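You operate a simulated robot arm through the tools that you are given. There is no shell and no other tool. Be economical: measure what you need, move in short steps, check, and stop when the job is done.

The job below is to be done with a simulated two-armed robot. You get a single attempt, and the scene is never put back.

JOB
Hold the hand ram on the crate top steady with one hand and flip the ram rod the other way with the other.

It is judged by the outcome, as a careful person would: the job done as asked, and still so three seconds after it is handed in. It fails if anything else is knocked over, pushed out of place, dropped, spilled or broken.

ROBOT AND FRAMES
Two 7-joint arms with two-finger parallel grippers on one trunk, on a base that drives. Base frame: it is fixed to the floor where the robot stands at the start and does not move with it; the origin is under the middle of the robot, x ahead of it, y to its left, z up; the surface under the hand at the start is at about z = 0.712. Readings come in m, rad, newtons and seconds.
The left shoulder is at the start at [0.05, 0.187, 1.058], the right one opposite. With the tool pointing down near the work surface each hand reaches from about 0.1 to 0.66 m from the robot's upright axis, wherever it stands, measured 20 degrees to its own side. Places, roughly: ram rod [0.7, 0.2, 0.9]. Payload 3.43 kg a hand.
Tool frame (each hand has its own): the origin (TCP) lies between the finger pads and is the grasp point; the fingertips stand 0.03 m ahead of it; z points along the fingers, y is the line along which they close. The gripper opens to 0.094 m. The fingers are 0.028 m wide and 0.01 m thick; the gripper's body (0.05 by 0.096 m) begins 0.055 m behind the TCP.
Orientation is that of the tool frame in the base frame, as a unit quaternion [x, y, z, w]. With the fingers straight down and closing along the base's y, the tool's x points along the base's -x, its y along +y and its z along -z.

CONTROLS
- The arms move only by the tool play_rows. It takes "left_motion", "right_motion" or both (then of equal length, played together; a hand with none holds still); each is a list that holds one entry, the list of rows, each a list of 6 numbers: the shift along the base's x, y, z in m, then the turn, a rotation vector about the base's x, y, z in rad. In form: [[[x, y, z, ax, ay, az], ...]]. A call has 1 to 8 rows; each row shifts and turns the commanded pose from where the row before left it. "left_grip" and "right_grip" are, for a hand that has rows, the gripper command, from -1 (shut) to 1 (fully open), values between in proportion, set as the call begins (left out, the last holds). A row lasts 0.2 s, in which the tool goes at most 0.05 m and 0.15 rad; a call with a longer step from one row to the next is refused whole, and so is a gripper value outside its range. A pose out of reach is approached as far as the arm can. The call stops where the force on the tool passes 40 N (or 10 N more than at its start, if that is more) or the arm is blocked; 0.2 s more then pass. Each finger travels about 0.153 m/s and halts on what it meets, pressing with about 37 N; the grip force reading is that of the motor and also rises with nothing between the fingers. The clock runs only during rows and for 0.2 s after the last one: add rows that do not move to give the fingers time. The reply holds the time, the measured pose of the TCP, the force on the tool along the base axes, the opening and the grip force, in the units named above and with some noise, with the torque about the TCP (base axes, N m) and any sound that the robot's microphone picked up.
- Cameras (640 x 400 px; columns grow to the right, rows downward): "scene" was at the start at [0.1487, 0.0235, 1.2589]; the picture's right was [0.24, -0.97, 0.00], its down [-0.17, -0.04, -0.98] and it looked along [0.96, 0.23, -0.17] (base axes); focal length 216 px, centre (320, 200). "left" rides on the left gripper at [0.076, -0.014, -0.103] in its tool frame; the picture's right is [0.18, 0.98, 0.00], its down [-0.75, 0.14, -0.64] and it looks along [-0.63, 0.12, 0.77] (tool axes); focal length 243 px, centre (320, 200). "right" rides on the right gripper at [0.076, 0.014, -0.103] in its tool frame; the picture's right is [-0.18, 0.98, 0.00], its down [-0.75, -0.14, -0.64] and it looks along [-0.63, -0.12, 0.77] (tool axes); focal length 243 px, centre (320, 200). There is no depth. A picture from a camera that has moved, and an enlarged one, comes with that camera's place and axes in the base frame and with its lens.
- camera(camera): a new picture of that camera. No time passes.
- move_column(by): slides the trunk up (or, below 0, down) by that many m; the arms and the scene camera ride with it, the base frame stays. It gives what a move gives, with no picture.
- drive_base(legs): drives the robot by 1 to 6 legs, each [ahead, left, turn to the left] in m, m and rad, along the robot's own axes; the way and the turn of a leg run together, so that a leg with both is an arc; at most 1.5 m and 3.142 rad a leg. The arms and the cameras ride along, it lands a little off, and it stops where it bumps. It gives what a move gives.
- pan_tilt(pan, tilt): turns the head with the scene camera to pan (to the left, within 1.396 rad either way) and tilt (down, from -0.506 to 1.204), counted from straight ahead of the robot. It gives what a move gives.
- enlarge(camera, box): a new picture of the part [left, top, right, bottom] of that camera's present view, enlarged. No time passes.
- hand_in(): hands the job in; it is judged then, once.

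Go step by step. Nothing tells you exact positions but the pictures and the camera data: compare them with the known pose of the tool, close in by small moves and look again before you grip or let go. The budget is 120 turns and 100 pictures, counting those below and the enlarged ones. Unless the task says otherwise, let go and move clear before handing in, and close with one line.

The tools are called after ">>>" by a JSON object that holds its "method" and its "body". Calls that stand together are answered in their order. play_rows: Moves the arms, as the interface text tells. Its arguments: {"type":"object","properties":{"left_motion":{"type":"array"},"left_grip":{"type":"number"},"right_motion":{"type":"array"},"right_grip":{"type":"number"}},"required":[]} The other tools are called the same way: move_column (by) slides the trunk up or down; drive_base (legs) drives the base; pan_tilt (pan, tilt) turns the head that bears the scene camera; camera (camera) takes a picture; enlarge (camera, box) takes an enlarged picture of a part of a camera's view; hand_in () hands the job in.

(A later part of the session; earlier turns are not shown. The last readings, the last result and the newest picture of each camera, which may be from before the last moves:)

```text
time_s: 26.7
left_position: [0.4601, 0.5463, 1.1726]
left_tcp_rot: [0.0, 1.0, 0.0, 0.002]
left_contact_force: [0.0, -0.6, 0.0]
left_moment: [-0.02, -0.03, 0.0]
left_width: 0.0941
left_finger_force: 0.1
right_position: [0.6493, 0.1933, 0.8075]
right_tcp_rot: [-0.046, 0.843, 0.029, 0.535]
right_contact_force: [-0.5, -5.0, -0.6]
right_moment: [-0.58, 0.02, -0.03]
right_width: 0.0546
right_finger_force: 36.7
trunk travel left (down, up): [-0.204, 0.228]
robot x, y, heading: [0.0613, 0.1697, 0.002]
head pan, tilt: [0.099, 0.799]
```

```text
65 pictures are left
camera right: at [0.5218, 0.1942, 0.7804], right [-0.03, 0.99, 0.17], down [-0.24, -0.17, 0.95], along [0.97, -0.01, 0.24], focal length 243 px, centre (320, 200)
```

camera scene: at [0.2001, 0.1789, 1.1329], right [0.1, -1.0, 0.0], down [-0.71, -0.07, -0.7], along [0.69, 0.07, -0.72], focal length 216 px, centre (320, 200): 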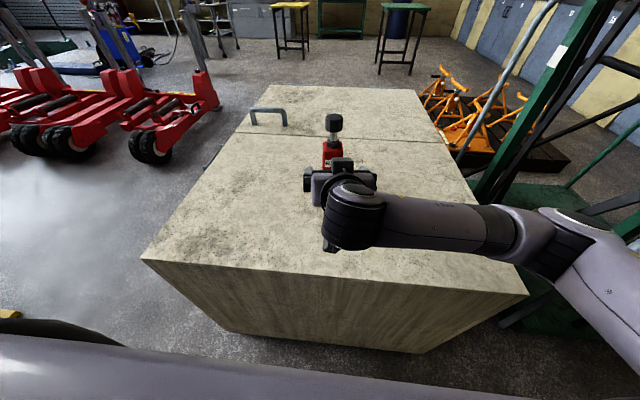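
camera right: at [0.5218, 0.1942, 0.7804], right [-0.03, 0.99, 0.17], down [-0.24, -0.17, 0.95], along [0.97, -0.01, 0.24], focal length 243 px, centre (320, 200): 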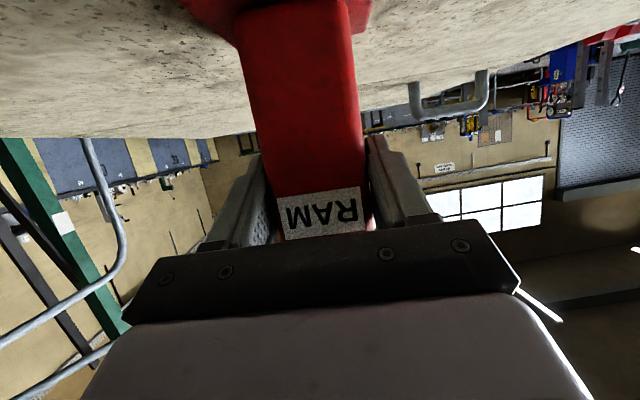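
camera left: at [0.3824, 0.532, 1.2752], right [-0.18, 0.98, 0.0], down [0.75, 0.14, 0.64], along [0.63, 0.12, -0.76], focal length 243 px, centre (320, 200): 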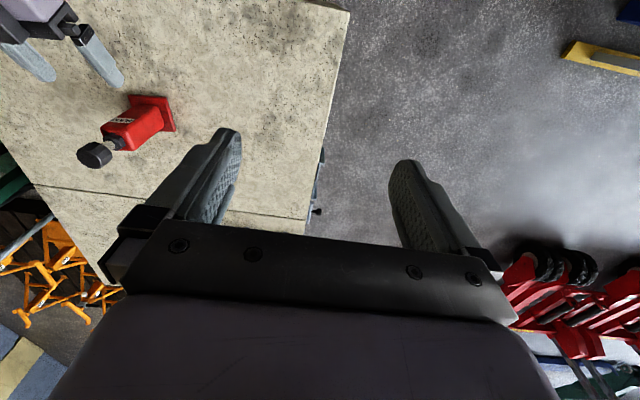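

The ram body is held (opening 54.6 mm). Now bring the left hand above the knob.

>>> {"method": "play_rows", "body": {"left_motion": [[[0.02, -0.04, -0.005, 0, 0, 0], [0.02, -0.04, -0.005, 0, 0, 0], [0.02, -0.04, -0.01, 0, 0, 0], [0.025, -0.04, -0.01, 0, 0, 0], [0.025, -0.04, -0.01, 0, 0, 0], [0.025, -0.04, -0.01, 0, 0, 0], [0.02, -0.04, -0.01, 0, 0, 0], [0.02, -0.04, -0.01, 0, 0, 0]]], "left_grip": 1}}

>>> {"method": "camera", "body": {"camera": "left"}}

>>> {"method": "camera", "body": {"camera": "scene"}}

```text
time_s: 28.5
left_position: [0.5116, 0.3664, 1.0393]
left_tcp_rot: [-0.001, 1.0, -0.001, 0.001]
left_contact_force: [0.2, -0.4, 0.5]
left_moment: [0.02, 0.04, 0.0]
left_width: 0.0941
left_finger_force: 0.0
left hand out of reach, approached as far as the arm can: row 1, 2, 3, 4, 5, 6, 7, 8
right_position: [0.6489, 0.1927, 0.8072]
right_tcp_rot: [-0.046, 0.843, 0.03, 0.535]
right_contact_force: [-0.1, 2.0, -0.4]
right_moment: [-0.15, -0.11, 0.02]
right_width: 0.0544
right_finger_force: 37.5
trunk travel left (down, up): [-0.204, 0.228]
robot x, y, heading: [0.0607, 0.1688, 0.002]
head pan, tilt: [0.099, 0.799]
```

```text
64 pictures are left
camera left: at [0.4349, 0.3511, 1.1416], right [-0.18, 0.98, 0.0], down [0.75, 0.14, 0.64], along [0.63, 0.12, -0.76], focal length 243 px, centre (320, 200)
```

left: 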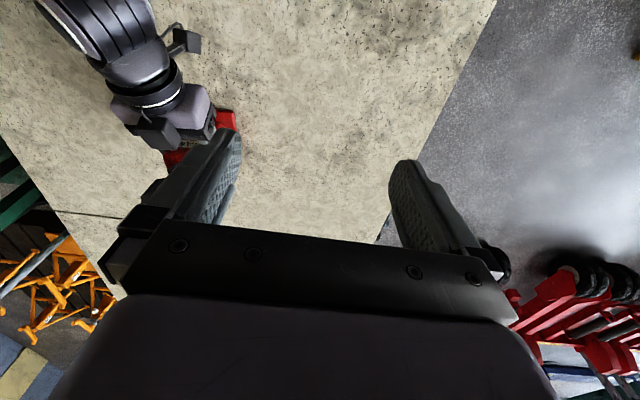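

```text
63 pictures are left
camera scene: at [0.2002, 0.1792, 1.1328], right [0.1, -1.0, 0.0], down [-0.71, -0.07, -0.7], along [0.69, 0.07, -0.72], focal length 216 px, centre (320, 200)
```

scene: 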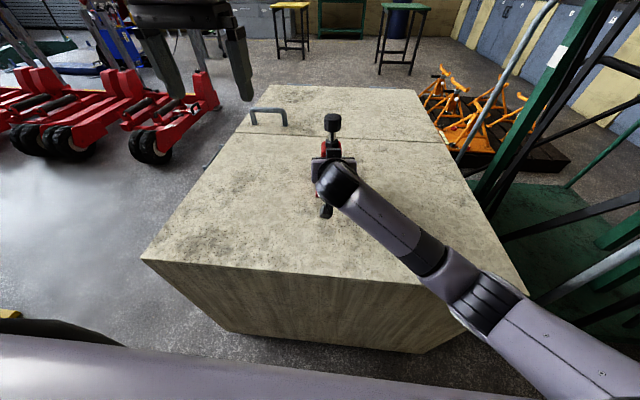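

Left tool-down is out of reach here, so I'll tilt the left hand: pointing forward-right-down at about 40° below horizontal, closing horizontally on the knob.

>>> {"method": "play_rows", "body": {"left_motion": [[[0, 0, 0, 0, 0, -0.131], [0, 0, 0, 0, 0, -0.131], [0, 0, 0, 0, 0, -0.131], [0, 0, 0, 0, 0, -0.131], [0, 0, 0, 0, 0, -0.131], [0, 0, 0, 0, 0, -0.13], [0, 0, 0, -0.105, -0.105, 0], [0, 0, 0, -0.105, -0.105, 0]]]}}

>>> {"method": "play_rows", "body": {"left_motion": [[[0, 0, 0, -0.105, -0.105, 0], [0, 0, 0, -0.105, -0.105, 0], [0, 0, 0, -0.105, -0.105, 0], [0, 0, 0, -0.105, -0.105, 0]]]}}

>>> {"method": "camera", "body": {"camera": "left"}}

>>> {"method": "camera", "body": {"camera": "scene"}}

```text
time_s: 30.3
left_position: [0.5128, 0.3638, 1.0385]
left_tcp_rot: [0.379, 0.913, -0.057, 0.14]
left_contact_force: [0.6, 0.2, 0.9]
left_moment: [0.02, 0.01, -0.03]
left_width: 0.0942
left_finger_force: 0.1
right_position: [0.6496, 0.1937, 0.8065]
right_tcp_rot: [-0.046, 0.843, 0.03, 0.536]
right_contact_force: [-2.1, 2.2, -0.7]
right_moment: [-0.05, 0.1, -0.05]
right_width: 0.0542
right_finger_force: 37.0
trunk travel left (down, up): [-0.204, 0.228]
robot x, y, heading: [0.0611, 0.1669, 0.002]
head pan, tilt: [0.099, 0.799]
```

```text
time_s: 31.3
left_position: [0.5124, 0.3657, 1.0398]
left_tcp_rot: [0.345, 0.832, -0.166, 0.401]
left_contact_force: [-0.2, 0.0, -0.3]
left_moment: [0.06, -0.02, 0.0]
left_width: 0.0938
left_finger_force: 0.1
right_position: [0.6497, 0.1931, 0.8082]
right_tcp_rot: [-0.045, 0.843, 0.029, 0.535]
right_contact_force: [-0.5, 0.9, 0.2]
right_moment: [-0.22, 0.05, -0.14]
right_width: 0.0544
right_finger_force: 36.9
trunk travel left (down, up): [-0.204, 0.228]
robot x, y, heading: [0.0609, 0.1699, -0.004]
head pan, tilt: [0.099, 0.799]
```

```text
62 pictures are left
camera left: at [0.4119, 0.445, 1.0432], right [0.61, 0.78, -0.14], down [0.08, 0.12, 0.99], along [0.79, -0.62, 0.01], focal length 243 px, centre (320, 200)
```

left: 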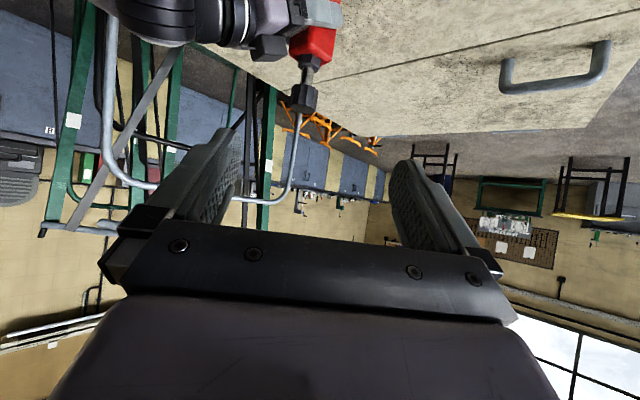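

```text
61 pictures are left
camera scene: at [0.2002, 0.179, 1.1328], right [0.1, -1.0, 0.0], down [-0.71, -0.07, -0.7], along [0.69, 0.07, -0.72], focal length 216 px, centre (320, 200)
```

scene: 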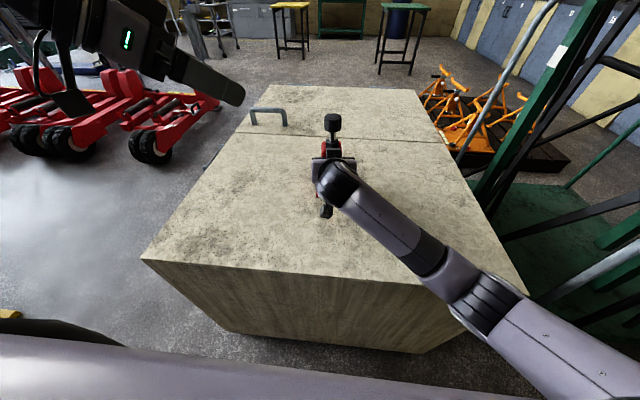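

>>> {"method": "play_rows", "body": {"left_motion": [[[0.019, -0.029, -0.009, 0, 0, 0], [0.019, -0.029, -0.009, 0, 0, 0], [0.02, -0.03, -0.009, 0, 0, 0]]]}}

>>> {"method": "camera", "body": {"camera": "left"}}

>>> {"method": "enlarge", "body": {"camera": "scene", "box": [240, 60, 400, 220]}}

```text
time_s: 32.1
left_position: [0.571, 0.277, 1.0118]
left_tcp_rot: [0.345, 0.833, -0.166, 0.4]
left_contact_force: [-0.1, 0.2, 0.0]
left_moment: [-0.02, 0.01, 0.0]
left_width: 0.0942
left_finger_force: 0.0
right_position: [0.6482, 0.1937, 0.8072]
right_tcp_rot: [-0.046, 0.844, 0.03, 0.534]
right_contact_force: [-1.1, -1.1, -0.7]
right_moment: [-0.07, -0.18, 0.01]
right_width: 0.0547
right_finger_force: 37.3
trunk travel left (down, up): [-0.204, 0.228]
robot x, y, heading: [0.0627, 0.1728, -0.004]
head pan, tilt: [0.099, 0.799]
```

```text
60 pictures are left
camera left: at [0.4707, 0.3566, 1.0172], right [0.61, 0.78, -0.14], down [0.08, 0.12, 0.99], along [0.79, -0.62, 0.01], focal length 243 px, centre (320, 200)
```

left: 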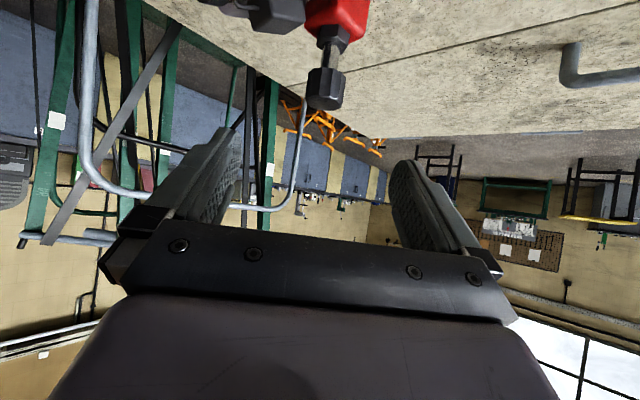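

```text
2.50 times, centred on (320, 140) of scene
camera zoom: at [0.2001, 0.1789, 1.1328], right [0.1, -1.0, 0.0], down [-0.71, -0.07, -0.7], along [0.69, 0.07, -0.72], focal length 540 px, centre (320, 350)
```

zoom: 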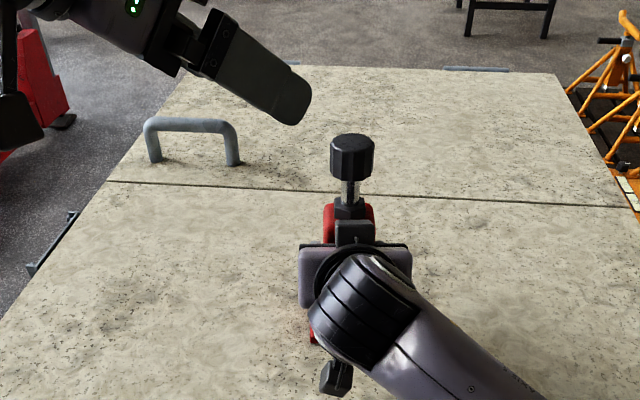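

>>> {"method": "play_rows", "body": {"left_motion": [[[0.016, -0.015, -0.0192, 0, 0, 0], [0.016, -0.015, -0.0192, 0, 0, 0], [0.016, -0.015, -0.0192, 0, 0, 0]]]}}

>>> {"method": "camera", "body": {"camera": "left"}}

>>> {"method": "enlarge", "body": {"camera": "scene", "box": [260, 70, 400, 180]}}

```text
time_s: 32.9
left_position: [0.6193, 0.2335, 0.9541]
left_tcp_rot: [0.345, 0.833, -0.167, 0.4]
left_contact_force: [-0.4, 0.9, 0.7]
left_moment: [0.01, 0.01, 0.01]
left_width: 0.0941
left_finger_force: 0.1
right_position: [0.6491, 0.1933, 0.8054]
right_tcp_rot: [-0.047, 0.843, 0.031, 0.536]
right_contact_force: [2.6, -1.3, 0.2]
right_moment: [-0.32, -0.01, 0.01]
right_width: 0.0545
right_finger_force: 36.7
trunk travel left (down, up): [-0.204, 0.228]
robot x, y, heading: [0.061, 0.1705, 0.002]
head pan, tilt: [0.099, 0.799]
```

```text
58 pictures are left
camera left: at [0.5193, 0.3118, 0.9594], right [0.61, 0.78, -0.14], down [0.08, 0.12, 0.99], along [0.79, -0.62, 0.01], focal length 243 px, centre (320, 200)
```

left: 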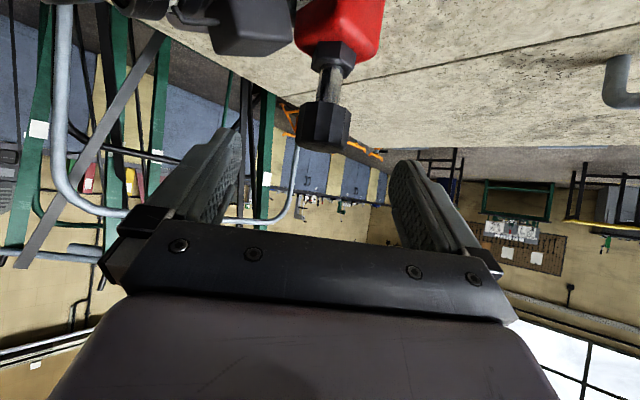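

```text
3.64 times, centred on (330, 125) of scene
camera zoom: at [0.2002, 0.179, 1.1329], right [0.1, -1.0, 0.0], down [-0.71, -0.07, -0.7], along [0.69, 0.07, -0.72], focal length 785 px, centre (284, 473)
```

zoom: 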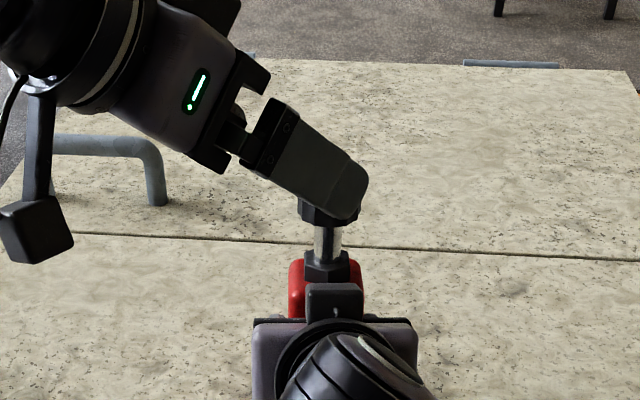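

>>> {"method": "play_rows", "body": {"left_motion": [[[0.0165, -0.0155, -0.019, 0, 0, 0], [0.0165, -0.0155, -0.019, 0, 0, 0]]]}}

>>> {"method": "play_rows", "body": {"left_motion": [[[0, 0, 0, 0, 0, 0], [0, 0, 0, 0, 0, 0]]], "left_grip": 0}}

>>> {"method": "camera", "body": {"camera": "left"}}

>>> {"method": "enlarge", "body": {"camera": "scene", "box": [260, 70, 400, 180]}}

```text
time_s: 33.5
left_position: [0.6279, 0.2353, 0.9223]
left_tcp_rot: [0.345, 0.833, -0.165, 0.399]
left_contact_force: [0.5, 0.2, -0.3]
left_moment: [0.0, 0.01, 0.0]
left_width: 0.094
left_finger_force: 0.1
left hand out of reach, approached as far as the arm can: row 1, 2
right_position: [0.6491, 0.1931, 0.8068]
right_tcp_rot: [-0.046, 0.843, 0.03, 0.535]
right_contact_force: [-0.3, -1.2, 0.2]
right_moment: [-0.31, -0.05, -0.09]
right_width: 0.0544
right_finger_force: 37.1
trunk travel left (down, up): [-0.204, 0.228]
robot x, y, heading: [0.0638, 0.1689, -0.005]
head pan, tilt: [0.099, 0.799]
```

```text
time_s: 34.1
left_position: [0.628, 0.235, 0.9222]
left_tcp_rot: [0.345, 0.833, -0.165, 0.4]
left_contact_force: [-0.5, -0.6, -0.1]
left_moment: [-0.01, -0.01, 0.02]
left_width: 0.0469
left_finger_force: 0.1
right_position: [0.6498, 0.1935, 0.8064]
right_tcp_rot: [-0.046, 0.843, 0.03, 0.535]
right_contact_force: [-0.8, 0.3, 0.1]
right_moment: [-0.24, -0.08, -0.01]
right_width: 0.0542
right_finger_force: 36.9
trunk travel left (down, up): [-0.204, 0.228]
robot x, y, heading: [0.0588, 0.1709, 0.0]
head pan, tilt: [0.099, 0.799]
```

```text
56 pictures are left
camera left: at [0.5276, 0.315, 0.9274], right [0.61, 0.78, -0.14], down [0.08, 0.12, 0.99], along [0.79, -0.62, 0.01], focal length 243 px, centre (320, 200)
```

left: 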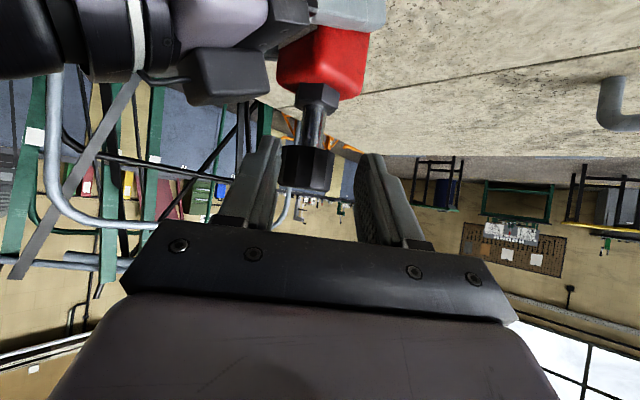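

```text
3.64 times, centred on (330, 125) of scene
camera zoom: at [0.2002, 0.179, 1.1328], right [0.1, -1.0, 0.0], down [-0.71, -0.07, -0.7], along [0.69, 0.07, -0.72], focal length 785 px, centre (284, 473)
```

zoom: 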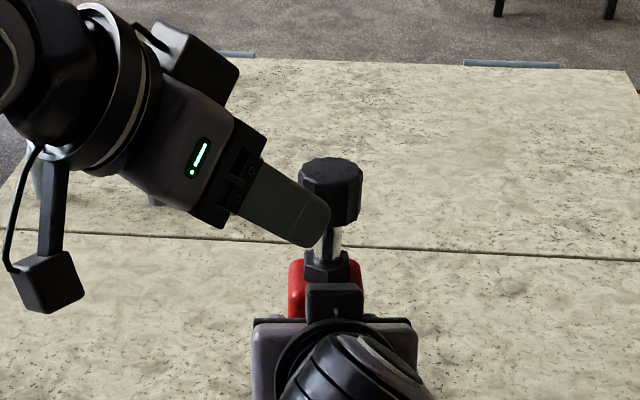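

>>> {"method": "play_rows", "body": {"left_motion": [[[-0.0165, 0.0165, 0.022, 0, 0, 0], [-0.008, 0.0, 0.015, 0, 0, 0.12], [-0.005, 0.0, 0.005, 0, 0, 0.12], [0, 0, 0, 0, 0, 0.12]]], "left_grip": 1}}

>>> {"method": "play_rows", "body": {"left_motion": [[[0.02, -0.015, -0.005, 0, 0, 0], [0.02, -0.015, -0.005, 0, 0, 0]]]}}

>>> {"method": "camera", "body": {"camera": "left"}}

>>> {"method": "camera", "body": {"camera": "scene"}}

```text
time_s: 35.1
left_position: [0.5978, 0.2527, 0.9634]
left_tcp_rot: [0.19, 0.881, -0.091, 0.424]
left_contact_force: [-0.5, -0.3, 0.2]
left_moment: [0.01, 0.01, 0.01]
left_width: 0.094
left_finger_force: 0.0
right_position: [0.6488, 0.1931, 0.8066]
right_tcp_rot: [-0.045, 0.843, 0.03, 0.535]
right_contact_force: [-0.3, -0.4, -0.2]
right_moment: [-0.13, -0.15, 0.01]
right_width: 0.0544
right_finger_force: 37.0
trunk travel left (down, up): [-0.204, 0.228]
robot x, y, heading: [0.0623, 0.1685, -0.002]
head pan, tilt: [0.099, 0.799]
```

```text
time_s: 35.7
left_position: [0.6208, 0.2511, 0.9572]
left_tcp_rot: [0.19, 0.882, -0.091, 0.422]
left_contact_force: [-0.2, -1.0, 0.2]
left_moment: [-0.01, 0.01, 0.0]
left_width: 0.0941
left_finger_force: 0.1
left hand out of reach, approached as far as the arm can: row 1, 2
right_position: [0.6494, 0.1927, 0.8071]
right_tcp_rot: [-0.045, 0.843, 0.03, 0.535]
right_contact_force: [0.4, 0.3, -0.1]
right_moment: [-0.11, -0.05, -0.07]
right_width: 0.0543
right_finger_force: 36.5
trunk travel left (down, up): [-0.204, 0.228]
robot x, y, heading: [0.0621, 0.1696, -0.004]
head pan, tilt: [0.099, 0.799]
```

```text
54 pictures are left
camera left: at [0.4977, 0.29, 0.9613], right [0.3, 0.94, -0.14], down [0.03, 0.14, 0.99], along [0.95, -0.3, 0.01], focal length 243 px, centre (320, 200)
```

left: 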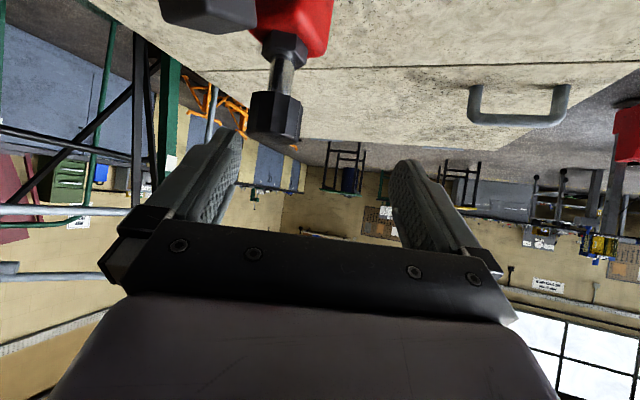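

```text
53 pictures are left
camera scene: at [0.2002, 0.179, 1.1328], right [0.1, -1.0, 0.0], down [-0.71, -0.07, -0.7], along [0.69, 0.07, -0.72], focal length 216 px, centre (320, 200)
```

scene: 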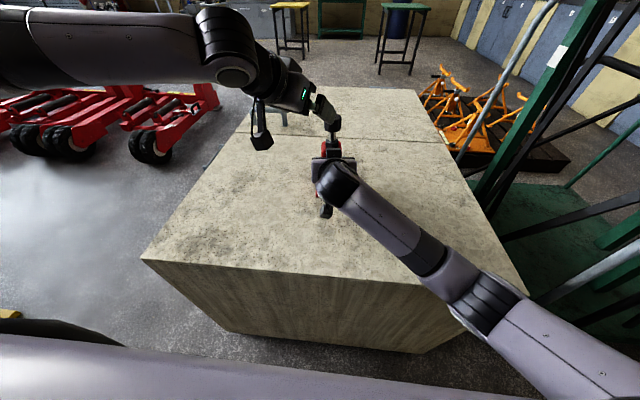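

>>> {"method": "play_rows", "body": {"left_motion": [[[-0.005, 0, 0.0, -0.041, -0.091, 0], [-0.005, 0, 0.0, -0.041, -0.091, 0], [0.01, -0.012, 0, 0, 0, 0], [0.01, -0.012, 0, 0, 0, 0]]]}}

>>> {"method": "camera", "body": {"camera": "scene"}}

```text
time_s: 36.7
left_position: [0.6236, 0.2378, 0.9579]
left_tcp_rot: [0.18, 0.834, -0.11, 0.509]
left_contact_force: [-0.4, 0.2, 0.7]
left_moment: [0.03, 0.03, 0.03]
left_width: 0.0941
left_finger_force: 0.2
left hand out of reach, approached as far as the arm can: row 4
right_position: [0.6491, 0.1932, 0.8069]
right_tcp_rot: [-0.046, 0.843, 0.03, 0.535]
right_contact_force: [0.2, 0.6, 0.0]
right_moment: [-0.13, 0.02, -0.06]
right_width: 0.0544
right_finger_force: 36.7
trunk travel left (down, up): [-0.204, 0.228]
robot x, y, heading: [0.0604, 0.1715, -0.001]
head pan, tilt: [0.099, 0.799]
```

```text
52 pictures are left
camera scene: at [0.2002, 0.179, 1.1328], right [0.1, -1.0, 0.0], down [-0.71, -0.07, -0.7], along [0.69, 0.07, -0.72], focal length 216 px, centre (320, 200)
```

scene: 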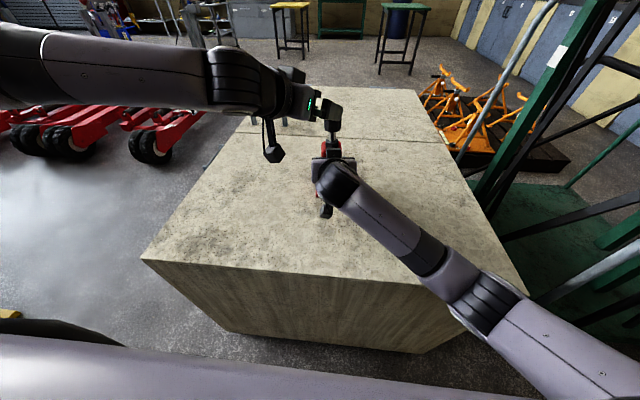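

>>> {"method": "play_rows", "body": {"left_motion": [[[-0.005, 0, 0.0, -0.041, -0.091, 0], [-0.005, 0, 0.0, -0.041, -0.091, 0], [0.01, -0.01, -0.005, 0, 0, 0], [0.01, -0.01, -0.005, 0, 0, 0]]]}}

>>> {"method": "camera", "body": {"camera": "left"}}

>>> {"method": "enlarge", "body": {"camera": "scene", "box": [240, 70, 400, 220]}}

```text
time_s: 37.7
left_position: [0.624, 0.2363, 0.9537]
left_tcp_rot: [0.169, 0.78, -0.128, 0.589]
left_contact_force: [-0.1, -0.5, 0.5]
left_moment: [0.0, -0.01, 0.03]
left_width: 0.0943
left_finger_force: 0.0
left hand out of reach, approached as far as the arm can: row 3, 4
right_position: [0.6498, 0.1937, 0.8061]
right_tcp_rot: [-0.046, 0.843, 0.03, 0.535]
right_contact_force: [-1.1, 0.9, 0.5]
right_moment: [-0.16, -0.01, 0.0]
right_width: 0.0546
right_finger_force: 38.0
trunk travel left (down, up): [-0.204, 0.228]
robot x, y, heading: [0.0602, 0.1679, -0.002]
head pan, tilt: [0.099, 0.799]
```

```text
51 pictures are left
camera left: at [0.5102, 0.2726, 0.9085], right [0.36, 0.92, -0.18], down [-0.32, 0.3, 0.9], along [0.88, -0.27, 0.4], focal length 243 px, centre (320, 200)
```

left: 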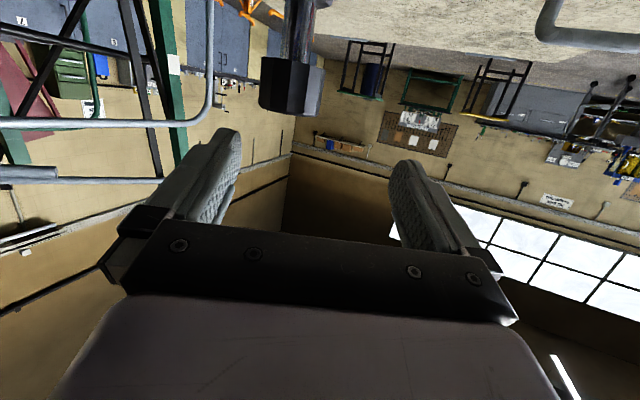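

```text
2.67 times, centred on (320, 145) of scene
camera zoom: at [0.2001, 0.179, 1.1328], right [0.1, -1.0, 0.0], down [-0.71, -0.07, -0.7], along [0.69, 0.07, -0.72], focal length 576 px, centre (320, 347)
```

zoom: 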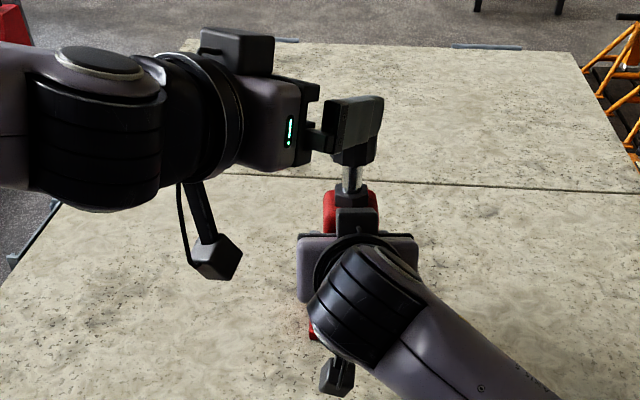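

>>> {"method": "play_rows", "body": {"left_motion": [[[-0.02, 0.03, 0.02, 0, 0, 0], [0, 0.04, 0, 0, 0, 0], [0.03, 0, 0, 0, 0, 0], [0.03, 0, 0, 0, 0, 0], [0.03, 0, 0, 0, 0, 0]]]}}

>>> {"method": "play_rows", "body": {"left_motion": [[[0, 0, -0.02, 0, 0, 0], [0, 0, -0.02, 0, 0, 0], [0.02, 0, -0.02, 0, 0, 0], [0.02, 0, 0, 0, 0, 0]]]}}

```text
time_s: 38.9
left_position: [0.6969, 0.3075, 0.9738]
left_tcp_rot: [0.169, 0.78, -0.127, 0.589]
left_contact_force: [-0.1, 0.8, 0.8]
left_moment: [0.02, 0.01, 0.0]
left_width: 0.094
left_finger_force: 0.0
right_position: [0.6491, 0.1934, 0.807]
right_tcp_rot: [-0.047, 0.843, 0.031, 0.535]
right_contact_force: [-1.5, 0.7, 0.2]
right_moment: [-0.09, 0.0, 0.15]
right_width: 0.054
right_finger_force: 37.1
trunk travel left (down, up): [-0.204, 0.228]
robot x, y, heading: [0.0601, 0.1706, 0.005]
head pan, tilt: [0.099, 0.799]
```

```text
time_s: 39.9
left_position: [0.7207, 0.3191, 0.9184]
left_tcp_rot: [0.168, 0.78, -0.126, 0.589]
left_contact_force: [-0.3, 0.8, -0.3]
left_moment: [-0.02, -0.01, 0.0]
left_width: 0.0939
left_finger_force: 0.0
left hand out of reach, approached as far as the arm can: row 3, 4
right_position: [0.6486, 0.1923, 0.8062]
right_tcp_rot: [-0.047, 0.843, 0.031, 0.535]
right_contact_force: [-1.8, 0.0, -0.2]
right_moment: [-0.15, -0.02, -0.14]
right_width: 0.0544
right_finger_force: 36.8
trunk travel left (down, up): [-0.204, 0.228]
robot x, y, heading: [0.0611, 0.1668, -0.002]
head pan, tilt: [0.099, 0.799]
```

The limit is on reaching inward, so I'll turn the left hand to come in nearly straight from the left side instead.

>>> {"method": "play_rows", "body": {"left_motion": [[[-0.02, 0.005, 0.01, 0, 0, 0], [-0.02, 0, 0.005, 0, 0, -0.147], [-0.02, 0, 0.005, 0, 0, -0.147], [-0.02, 0, 0.005, 0, 0, -0.147], [-0.01, 0, 0, 0, 0, -0.147], [-0.005, 0, 0, 0, 0, -0.147], [0, 0, 0, 0, 0, -0.147]]]}}

>>> {"method": "camera", "body": {"camera": "left"}}

>>> {"method": "camera", "body": {"camera": "scene"}}

```text
time_s: 41.5
left_position: [0.6264, 0.3246, 0.9484]
left_tcp_rot: [0.487, 0.633, -0.367, 0.478]
left_contact_force: [-0.4, -0.1, 0.0]
left_moment: [-0.01, 0.01, 0.01]
left_width: 0.0937
left_finger_force: 0.0
right_position: [0.6484, 0.1933, 0.8072]
right_tcp_rot: [-0.046, 0.843, 0.03, 0.535]
right_contact_force: [-0.4, -0.2, 0.3]
right_moment: [-0.07, -0.04, 0.21]
right_width: 0.0546
right_finger_force: 37.1
trunk travel left (down, up): [-0.204, 0.228]
robot x, y, heading: [0.0651, 0.1687, -0.003]
head pan, tilt: [0.099, 0.799]
```

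```text
49 pictures are left
camera left: at [0.5816, 0.435, 0.9025], right [0.94, 0.3, -0.18], down [0.03, 0.43, 0.9], along [0.35, -0.85, 0.4], focal length 243 px, centre (320, 200)
```

left: 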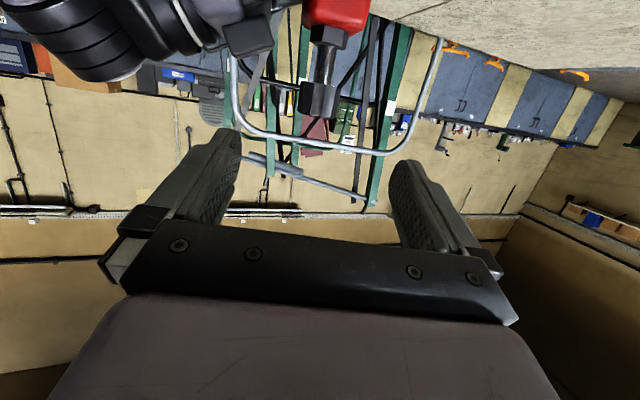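

```text
48 pictures are left
camera scene: at [0.2002, 0.1789, 1.1328], right [0.1, -1.0, 0.0], down [-0.71, -0.07, -0.7], along [0.69, 0.07, -0.72], focal length 216 px, centre (320, 200)
```

scene: 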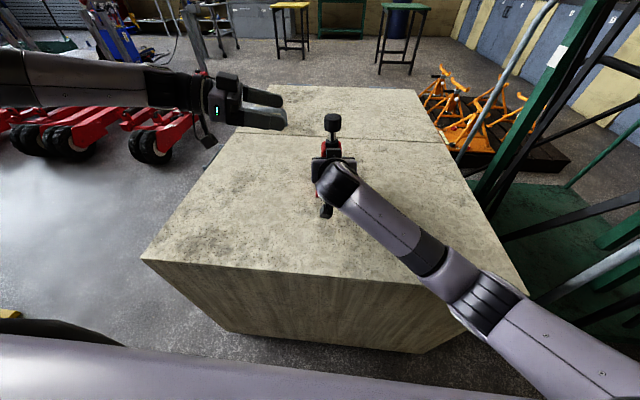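

>>> {"method": "play_rows", "body": {"left_motion": [[[0.0044, -0.0178, -0.0056, 0, 0, 0], [0.0044, -0.0178, -0.0056, 0, 0, 0], [0.0044, -0.0178, -0.0056, 0, 0, 0], [0.0044, -0.0178, -0.0056, 0, 0, 0]]]}}

>>> {"method": "camera", "body": {"camera": "left"}}

>>> {"method": "enlarge", "body": {"camera": "scene", "box": [240, 70, 400, 200]}}

```text
time_s: 42.5
left_position: [0.6339, 0.2555, 0.9302]
left_tcp_rot: [0.486, 0.634, -0.365, 0.479]
left_contact_force: [0.2, 0.4, -0.1]
left_moment: [0.02, -0.03, 0.02]
left_width: 0.0939
left_finger_force: 0.1
left hand out of reach, approached as far as the arm can: row 4
right_position: [0.6494, 0.1932, 0.8071]
right_tcp_rot: [-0.047, 0.842, 0.03, 0.536]
right_contact_force: [-1.4, 1.5, 0.3]
right_moment: [-0.15, -0.01, 0.12]
right_width: 0.0546
right_finger_force: 37.2
trunk travel left (down, up): [-0.204, 0.228]
robot x, y, heading: [0.0644, 0.1723, -0.002]
head pan, tilt: [0.099, 0.799]
```

```text
47 pictures are left
camera left: at [0.5893, 0.3675, 0.8845], right [0.94, 0.31, -0.18], down [0.03, 0.43, 0.9], along [0.35, -0.85, 0.4], focal length 243 px, centre (320, 200)
```

left: 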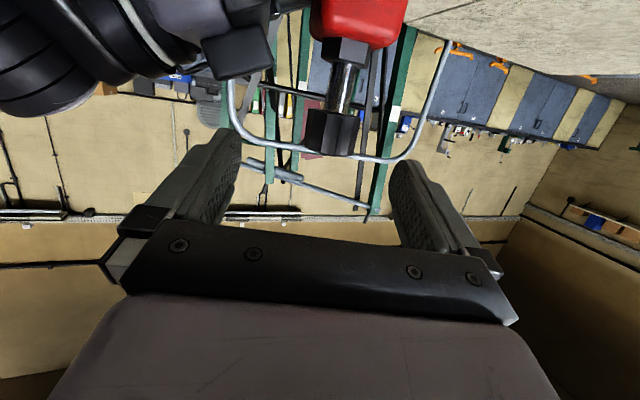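

```text
3.08 times, centred on (320, 135) of scene
camera zoom: at [0.2002, 0.179, 1.1328], right [0.1, -1.0, 0.0], down [-0.71, -0.07, -0.7], along [0.69, 0.07, -0.72], focal length 664 px, centre (320, 400)
```

zoom: 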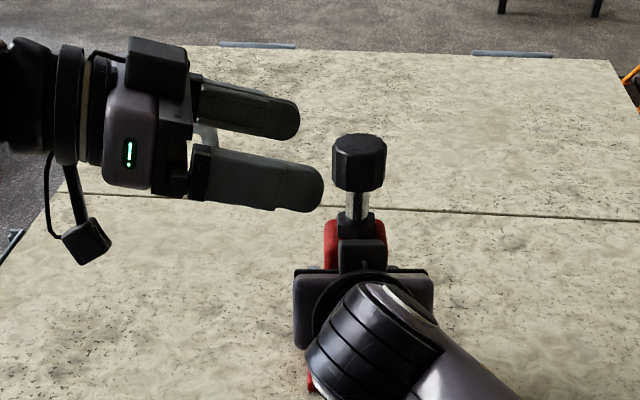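

The left hand is limited at this trunk height; the right works because it's lower relative to its shoulder. I'll let go of the ram, back both hands off and raise the trunk 0.1 m.

>>> {"method": "play_rows", "body": {"left_motion": [[[0, 0.02, 0.005, 0, 0, 0], [0, 0.02, 0.005, 0, 0, 0], [0, 0.02, 0.005, 0, 0, 0], [-0.01, 0.01, 0, 0, 0, 0.14], [-0.01, 0, 0, 0, 0, 0.14], [-0.01, 0, 0, 0, 0, 0.14], [-0.01, 0, 0, 0, 0, 0.14]]], "right_motion": [[[0, 0, 0, 0, 0, 0], [0, 0, 0, 0, 0, 0], [0, 0, 0, 0, 0, 0], [0, 0, 0, 0, 0, 0], [0, 0, 0, 0, 0, 0], [0, 0, 0, 0, 0, 0], [0, 0, 0, 0, 0, 0]]], "right_grip": 1}}

>>> {"method": "camera", "body": {"camera": "right"}}

```text
time_s: 44.1
left_position: [0.5949, 0.3268, 0.9445]
left_tcp_rot: [0.29, 0.743, -0.219, 0.562]
left_contact_force: [-0.2, 0.5, 0.0]
left_moment: [-0.02, -0.01, -0.02]
left_width: 0.094
left_finger_force: 0.0
right_position: [0.6489, 0.1936, 0.8069]
right_tcp_rot: [-0.046, 0.843, 0.03, 0.535]
right_contact_force: [0.4, 0.6, -0.2]
right_moment: [-0.01, -0.01, 0.0]
right_width: 0.0943
right_finger_force: 0.0
trunk travel left (down, up): [-0.204, 0.228]
robot x, y, heading: [0.0609, 0.1683, 0.003]
head pan, tilt: [0.099, 0.799]
```

```text
45 pictures are left
camera right: at [0.5215, 0.1945, 0.7806], right [-0.03, 0.99, 0.17], down [-0.24, -0.17, 0.95], along [0.97, -0.01, 0.24], focal length 243 px, centre (320, 200)
```

right: 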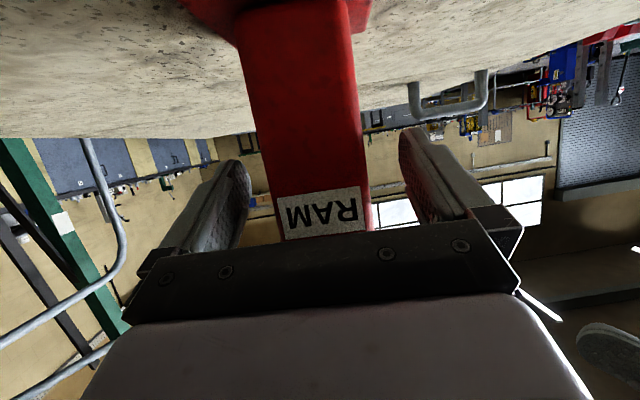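

>>> {"method": "play_rows", "body": {"right_motion": [[[-0.019, -0.002, 0.009, 0, 0, 0], [-0.019, -0.002, 0.009, 0, 0, 0], [-0.019, -0.002, 0.009, 0, 0, 0], [-0.019, -0.002, 0.009, 0, 0, 0], [-0.019, -0.002, 0.009, 0, 0, 0], [-0.019, -0.002, 0.009, 0, 0, 0]]]}}

>>> {"method": "move_column", "body": {"by": 0.1}}

>>> {"method": "play_rows", "body": {"right_motion": [[[0, 0, -0.025, 0, 0, 0], [0, 0, -0.025, 0, 0, 0], [0, 0, -0.025, 0, 0, 0], [0, 0, -0.025, 0, 0, 0]]]}}

>>> {"method": "camera", "body": {"camera": "scene"}}

>>> {"method": "camera", "body": {"camera": "right"}}

```text
time_s: 45.5
left_position: [0.5952, 0.3275, 0.9439]
left_tcp_rot: [0.291, 0.743, -0.22, 0.562]
left_contact_force: [0.3, 0.4, 0.5]
left_moment: [0.02, 0.01, 0.02]
left_width: 0.0939
left_finger_force: 0.0
right_position: [0.5339, 0.1795, 0.8618]
right_tcp_rot: [-0.045, 0.843, 0.03, 0.535]
right_contact_force: [-0.2, -0.2, -0.4]
right_moment: [0.01, -0.01, -0.02]
right_width: 0.094
right_finger_force: 0.1
trunk travel left (down, up): [-0.204, 0.228]
robot x, y, heading: [0.0637, 0.1684, 0.002]
head pan, tilt: [0.099, 0.799]
```

```text
time_s: 46.9
left_position: [0.5955, 0.3266, 1.0424]
left_tcp_rot: [0.292, 0.743, -0.22, 0.561]
left_contact_force: [0.5, -0.3, -0.2]
left_moment: [0.0, 0.01, -0.01]
left_width: 0.094
left_finger_force: 0.0
right_position: [0.5342, 0.1801, 0.9622]
right_tcp_rot: [-0.046, 0.843, 0.03, 0.535]
right_contact_force: [-0.1, 0.1, 0.3]
right_moment: [0.01, 0.01, -0.04]
right_width: 0.094
right_finger_force: 0.1
trunk travel left (down, up): [-0.304, 0.128]
robot x, y, heading: [0.0616, 0.1694, 0.001]
head pan, tilt: [0.099, 0.799]
```

```text
time_s: 48.0
left_position: [0.5956, 0.3271, 1.0433]
left_tcp_rot: [0.292, 0.743, -0.22, 0.561]
left_contact_force: [0.6, 0.1, -0.4]
left_moment: [-0.02, -0.04, 0.0]
left_width: 0.0943
left_finger_force: 0.1
right_position: [0.5554, 0.1638, 0.8879]
right_tcp_rot: [-0.048, 0.821, 0.008, 0.569]
right_contact_force: [-0.9, -0.4, 0.4]
right_moment: [-0.02, 0.01, 0.01]
right_width: 0.0939
right_finger_force: 0.1
trunk travel left (down, up): [-0.304, 0.128]
robot x, y, heading: [0.0622, 0.1703, -0.001]
head pan, tilt: [0.099, 0.799]
stopped in row 4 (right hand): the arm was blocked; the commanded pose is now the measured one
```

```text
44 pictures are left
camera scene: at [0.2002, 0.1789, 1.2328], right [0.1, -1.0, 0.0], down [-0.71, -0.07, -0.7], along [0.69, 0.07, -0.72], focal length 216 px, centre (320, 200)
```

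scene: 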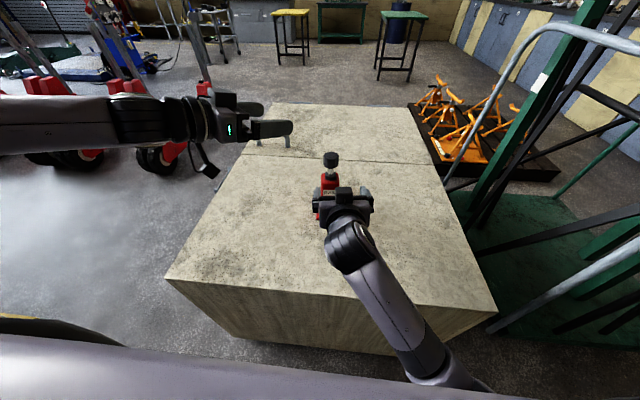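

```text
43 pictures are left
camera right: at [0.431, 0.1665, 0.8502], right [-0.03, 0.99, 0.13], down [-0.32, -0.13, 0.94], along [0.95, -0.02, 0.32], focal length 243 px, centre (320, 200)
```

right: 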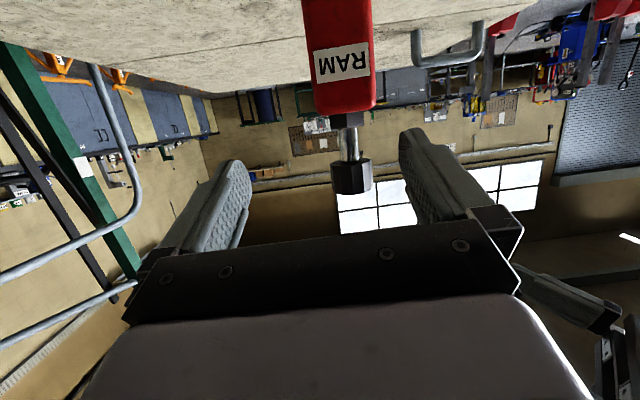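

>>> {"method": "play_rows", "body": {"right_motion": [[[-0.01, -0.01, 0.03, 0, 0, 0], [-0.02, -0.02, 0.03, 0, 0.06, 0], [-0.02, -0.02, 0.03, 0, 0.1, 0], [-0.02, -0.02, 0.03, 0, 0.12, 0], [-0.02, -0.02, 0.02, 0, 0.12, 0]]]}}

>>> {"method": "play_rows", "body": {"left_motion": [[[-0.01, -0.01, -0.025, 0, 0, 0], [-0.01, -0.01, -0.025, 0, 0, 0], [-0.01, -0.01, -0.025, 0, 0, 0], [0, -0.01, -0.025, 0, 0, 0], [0.015, -0.014, -0.0, 0, 0, 0], [0.015, -0.014, -0.005, 0, 0, 0]]]}}

>>> {"method": "camera", "body": {"camera": "scene"}}

>>> {"method": "camera", "body": {"camera": "left"}}

```text
time_s: 48.9
left_position: [0.5949, 0.3272, 1.0438]
left_tcp_rot: [0.292, 0.743, -0.22, 0.561]
left_contact_force: [-0.1, -0.5, -0.6]
left_moment: [0.01, 0.01, -0.01]
left_width: 0.094
left_finger_force: 0.0
right_position: [0.5174, 0.0756, 0.932]
right_tcp_rot: [-0.076, 0.858, -0.08, 0.501]
right_contact_force: [-0.3, 0.3, 0.1]
right_moment: [-0.02, 0.01, -0.01]
right_width: 0.0938
right_finger_force: 0.1
trunk travel left (down, up): [-0.304, 0.128]
robot x, y, heading: [0.0633, 0.1671, 0.002]
head pan, tilt: [0.099, 0.799]
stopped in row 3 (right hand): the arm was blocked; the commanded pose is now the measured one
```

```text
time_s: 50.2
left_position: [0.5956, 0.259, 0.9385]
left_tcp_rot: [0.291, 0.743, -0.22, 0.562]
left_contact_force: [0.3, 0.6, -0.9]
left_moment: [0.01, -0.02, 0.0]
left_width: 0.0941
left_finger_force: 0.2
right_position: [0.5171, 0.0755, 0.9301]
right_tcp_rot: [-0.076, 0.859, -0.08, 0.5]
right_contact_force: [0.6, -0.3, 0.1]
right_moment: [-0.01, 0.03, 0.0]
right_width: 0.0938
right_finger_force: 0.0
trunk travel left (down, up): [-0.304, 0.128]
robot x, y, heading: [0.0596, 0.1694, -0.005]
head pan, tilt: [0.099, 0.799]
```

```text
42 pictures are left
camera scene: at [0.2002, 0.1787, 1.2328], right [0.1, -1.0, 0.0], down [-0.71, -0.07, -0.7], along [0.69, 0.07, -0.72], focal length 216 px, centre (320, 200)
```

scene: 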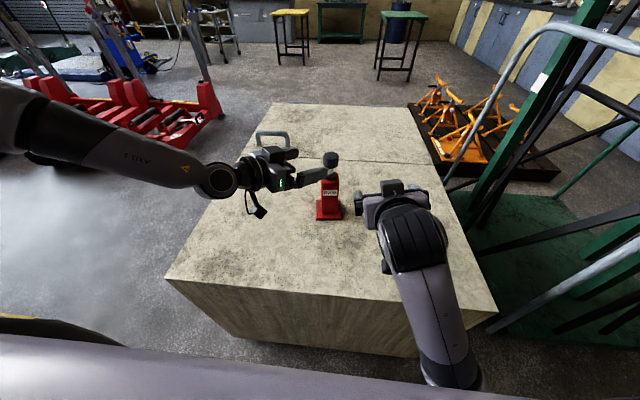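

```text
41 pictures are left
camera left: at [0.4987, 0.3294, 0.8937], right [0.63, 0.76, -0.18], down [-0.21, 0.38, 0.9], along [0.75, -0.53, 0.4], focal length 243 px, centre (320, 200)
```

left: 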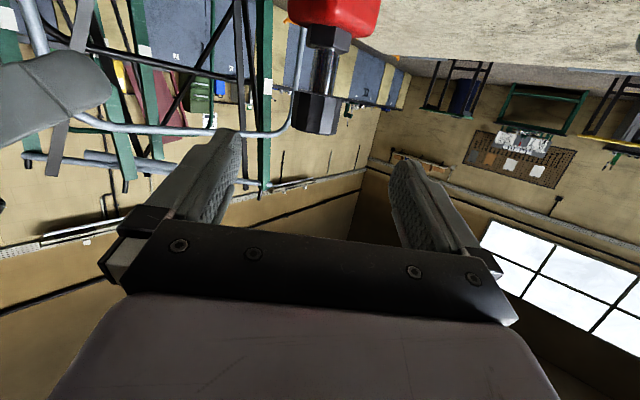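

>>> {"method": "play_rows", "body": {"right_motion": [[[0.01, -0.02, 0.03, 0, 0, 0], [0.0, -0.03, 0.03, 0, 0, 0], [0.0, -0.03, 0.03, 0, 0.05, 0], [0, -0.03, 0.03, 0, 0.1, 0], [0, -0.02, 0.02, 0, 0.1, 0]]]}}

>>> {"method": "pan_tilt", "body": {"pan": -0.3, "tilt": 1.0}}

>>> {"method": "camera", "body": {"camera": "scene"}}

```text
time_s: 51.6
left_position: [0.5959, 0.2595, 0.9391]
left_tcp_rot: [0.292, 0.742, -0.221, 0.561]
left_contact_force: [-0.2, -0.7, 0.0]
left_moment: [0.01, -0.01, 0.0]
left_width: 0.094
left_finger_force: 0.1
right_position: [0.5546, -0.0987, 1.0463]
right_tcp_rot: [-0.062, 0.915, -0.126, 0.379]
right_contact_force: [-0.2, 0.0, -0.6]
right_moment: [-0.01, 0.03, 0.02]
right_width: 0.094
right_finger_force: 0.0
right hand out of reach, approached as far as the arm can: row 5
trunk travel left (down, up): [-0.304, 0.128]
robot x, y, heading: [0.0599, 0.17, 0.002]
head pan, tilt: [0.099, 0.799]
stopped in row 5 (right hand): the arm was blocked; the commanded pose is now the measured one
```

```text
time_s: 52.5
left_position: [0.5959, 0.2599, 0.9394]
left_tcp_rot: [0.291, 0.743, -0.22, 0.561]
left_contact_force: [-0.7, 0.0, -0.1]
left_moment: [0.02, 0.03, -0.03]
left_width: 0.0941
left_finger_force: 0.0
right_position: [0.5554, -0.098, 1.0444]
right_tcp_rot: [-0.063, 0.915, -0.126, 0.379]
right_contact_force: [0.2, -0.8, 0.5]
right_moment: [0.0, 0.0, -0.05]
right_width: 0.0942
right_finger_force: 0.1
trunk travel left (down, up): [-0.304, 0.128]
robot x, y, heading: [0.0626, 0.1689, -0.0]
head pan, tilt: [-0.3, 1.0]
```

```text
40 pictures are left
camera scene: at [0.1865, 0.1504, 1.2177], right [-0.3, -0.96, 0.0], down [-0.8, 0.25, -0.54], along [0.52, -0.16, -0.84], focal length 216 px, centre (320, 200)
```

scene: 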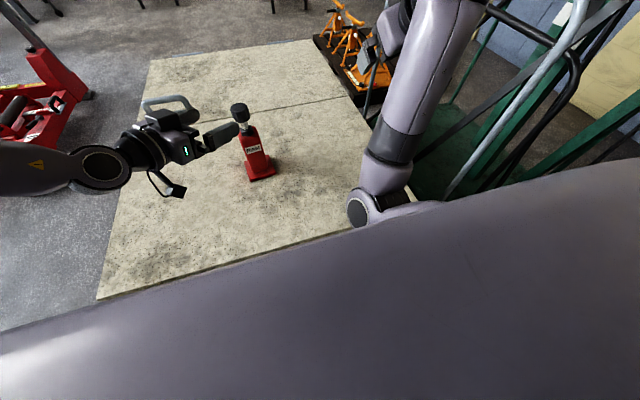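

The right elbow has tucked in low; I'll bring the right hand back toward its high starting posture to free the elbow.

>>> {"method": "play_rows", "body": {"right_motion": [[[0, 0, 0.01, 0.043, 0.13, -0.021], [-0.01, 0, 0.02, 0.043, 0.13, -0.021], [-0.01, 0, 0.03, 0.043, 0.13, -0.021], [-0.01, 0, 0.03, 0.043, 0.13, -0.021], [-0.01, 0, 0.03, 0.043, 0.13, -0.021], [-0.01, 0, 0.03, 0.043, 0.13, -0.021]]]}}

>>> {"method": "camera", "body": {"camera": "scene"}}

```text
time_s: 53.9
left_position: [0.5952, 0.2591, 0.9391]
left_tcp_rot: [0.291, 0.742, -0.22, 0.562]
left_contact_force: [-0.3, -0.1, 0.1]
left_moment: [0.0, 0.04, 0.03]
left_width: 0.0939
left_finger_force: 0.1
right_position: [0.5904, -0.1424, 1.166]
right_tcp_rot: [-0.004, 1.0, 0.002, 0.001]
right_contact_force: [-0.8, -0.8, -0.6]
right_moment: [0.04, 0.0, 0.0]
right_width: 0.0939
right_finger_force: 0.2
right hand out of reach, approached as far as the arm can: row 1, 2, 3, 4
trunk travel left (down, up): [-0.304, 0.128]
robot x, y, heading: [0.0574, 0.1698, 0.002]
head pan, tilt: [-0.3, 1.0]
```

```text
39 pictures are left
camera scene: at [0.1859, 0.1499, 1.2177], right [-0.3, -0.96, 0.0], down [-0.8, 0.25, -0.54], along [0.52, -0.16, -0.84], focal length 216 px, centre (320, 200)
```

scene: 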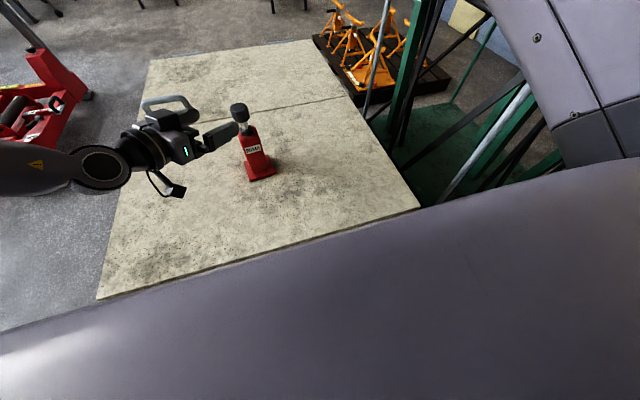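

>>> {"method": "play_rows", "body": {"left_motion": [[[-0.01, 0.02, 0.005, 0, 0, 0], [-0.01, 0.02, 0.005, 0, 0, 0], [-0.01, 0.02, 0.005, 0, 0, 0], [0, 0.02, 0.005, 0, 0, 0], [0, 0.02, 0, 0, 0, 0], [0, 0, 0, 0, 0, 0], [0, 0, 0, 0, 0, 0]]], "right_motion": [[[-0.02, 0.01, -0.01, 0, 0, 0], [-0.02, 0.02, -0.01, 0, -0.131, 0], [-0.02, 0.025, -0.015, 0, -0.131, 0], [-0.01, 0.025, -0.02, 0, -0.131, 0], [-0.01, 0.025, -0.02, 0, -0.131, 0], [-0.01, 0.03, -0.02, 0, -0.131, 0], [0, 0.03, -0.02, 0, -0.131, 0]]]}}

>>> {"method": "camera", "body": {"camera": "scene"}}

```text
time_s: 54.7
left_position: [0.5703, 0.3092, 0.9505]
left_tcp_rot: [0.292, 0.743, -0.221, 0.561]
left_contact_force: [1.2, -0.1, -0.2]
left_moment: [-0.01, -0.01, 0.01]
left_width: 0.0942
left_finger_force: 0.0
right_position: [0.526, -0.2293, 1.0643]
right_tcp_rot: [0.149, 0.987, -0.058, -0.021]
right_contact_force: [0.9, -0.6, 0.1]
right_moment: [0.0, 0.04, -0.02]
right_width: 0.094
right_finger_force: 0.1
right hand out of reach, approached as far as the arm can: row 2, 3
trunk travel left (down, up): [-0.304, 0.128]
robot x, y, heading: [0.0611, 0.1716, -0.004]
head pan, tilt: [-0.3, 1.0]
stopped in row 3 (right hand): the arm was blocked; the commanded pose is now the measured one
```

```text
38 pictures are left
camera scene: at [0.1866, 0.1505, 1.2176], right [-0.3, -0.95, 0.0], down [-0.8, 0.25, -0.54], along [0.52, -0.16, -0.84], focal length 216 px, centre (320, 200)
```

scene: 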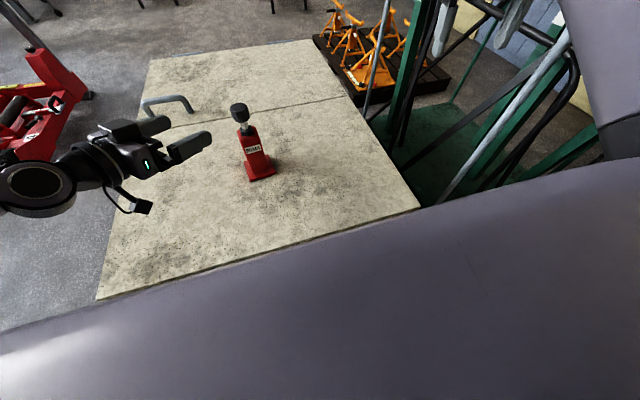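

>>> {"method": "camera", "body": {"camera": "right"}}

>>> {"method": "pan_tilt", "body": {"pan": -0.8, "tilt": 0.5}}

>>> {"method": "camera", "body": {"camera": "scene"}}

```text
37 pictures are left
camera right: at [0.4619, -0.1821, 1.1653], right [0.46, 0.88, -0.12], down [0.72, -0.29, 0.64], along [0.52, -0.38, -0.76], focal length 243 px, centre (320, 200)
```

right: 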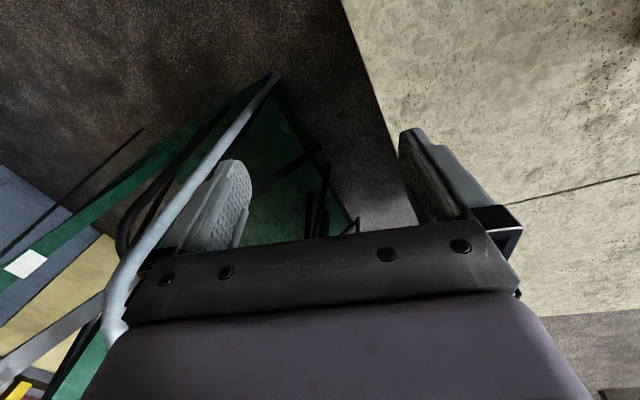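

```text
time_s: 55.6
left_position: [0.57, 0.3086, 0.9492]
left_tcp_rot: [0.291, 0.743, -0.22, 0.561]
left_contact_force: [-0.1, -1.5, -0.5]
left_moment: [0.05, 0.01, 0.0]
left_width: 0.0941
left_finger_force: 0.1
right_position: [0.5264, -0.2305, 1.0639]
right_tcp_rot: [0.149, 0.987, -0.059, -0.023]
right_contact_force: [0.6, -0.4, -0.8]
right_moment: [0.0, 0.01, 0.02]
right_width: 0.0941
right_finger_force: 0.0
trunk travel left (down, up): [-0.304, 0.128]
robot x, y, heading: [0.0593, 0.1678, -0.004]
head pan, tilt: [-0.799, 0.499]
```

```text
36 pictures are left
camera scene: at [0.1834, 0.1056, 1.2587], right [-0.72, -0.7, 0.0], down [-0.33, 0.34, -0.88], along [0.61, -0.63, -0.48], focal length 216 px, centre (320, 200)
```

scene: 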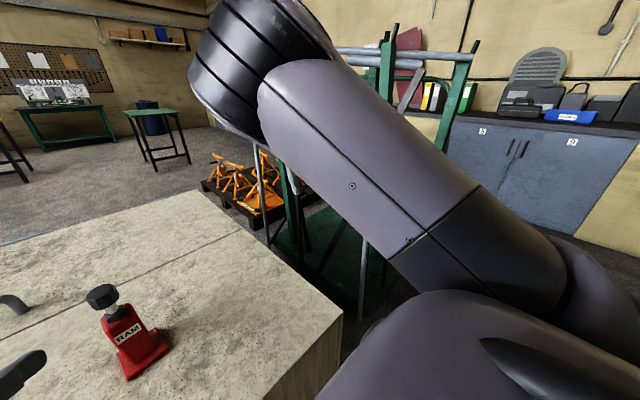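

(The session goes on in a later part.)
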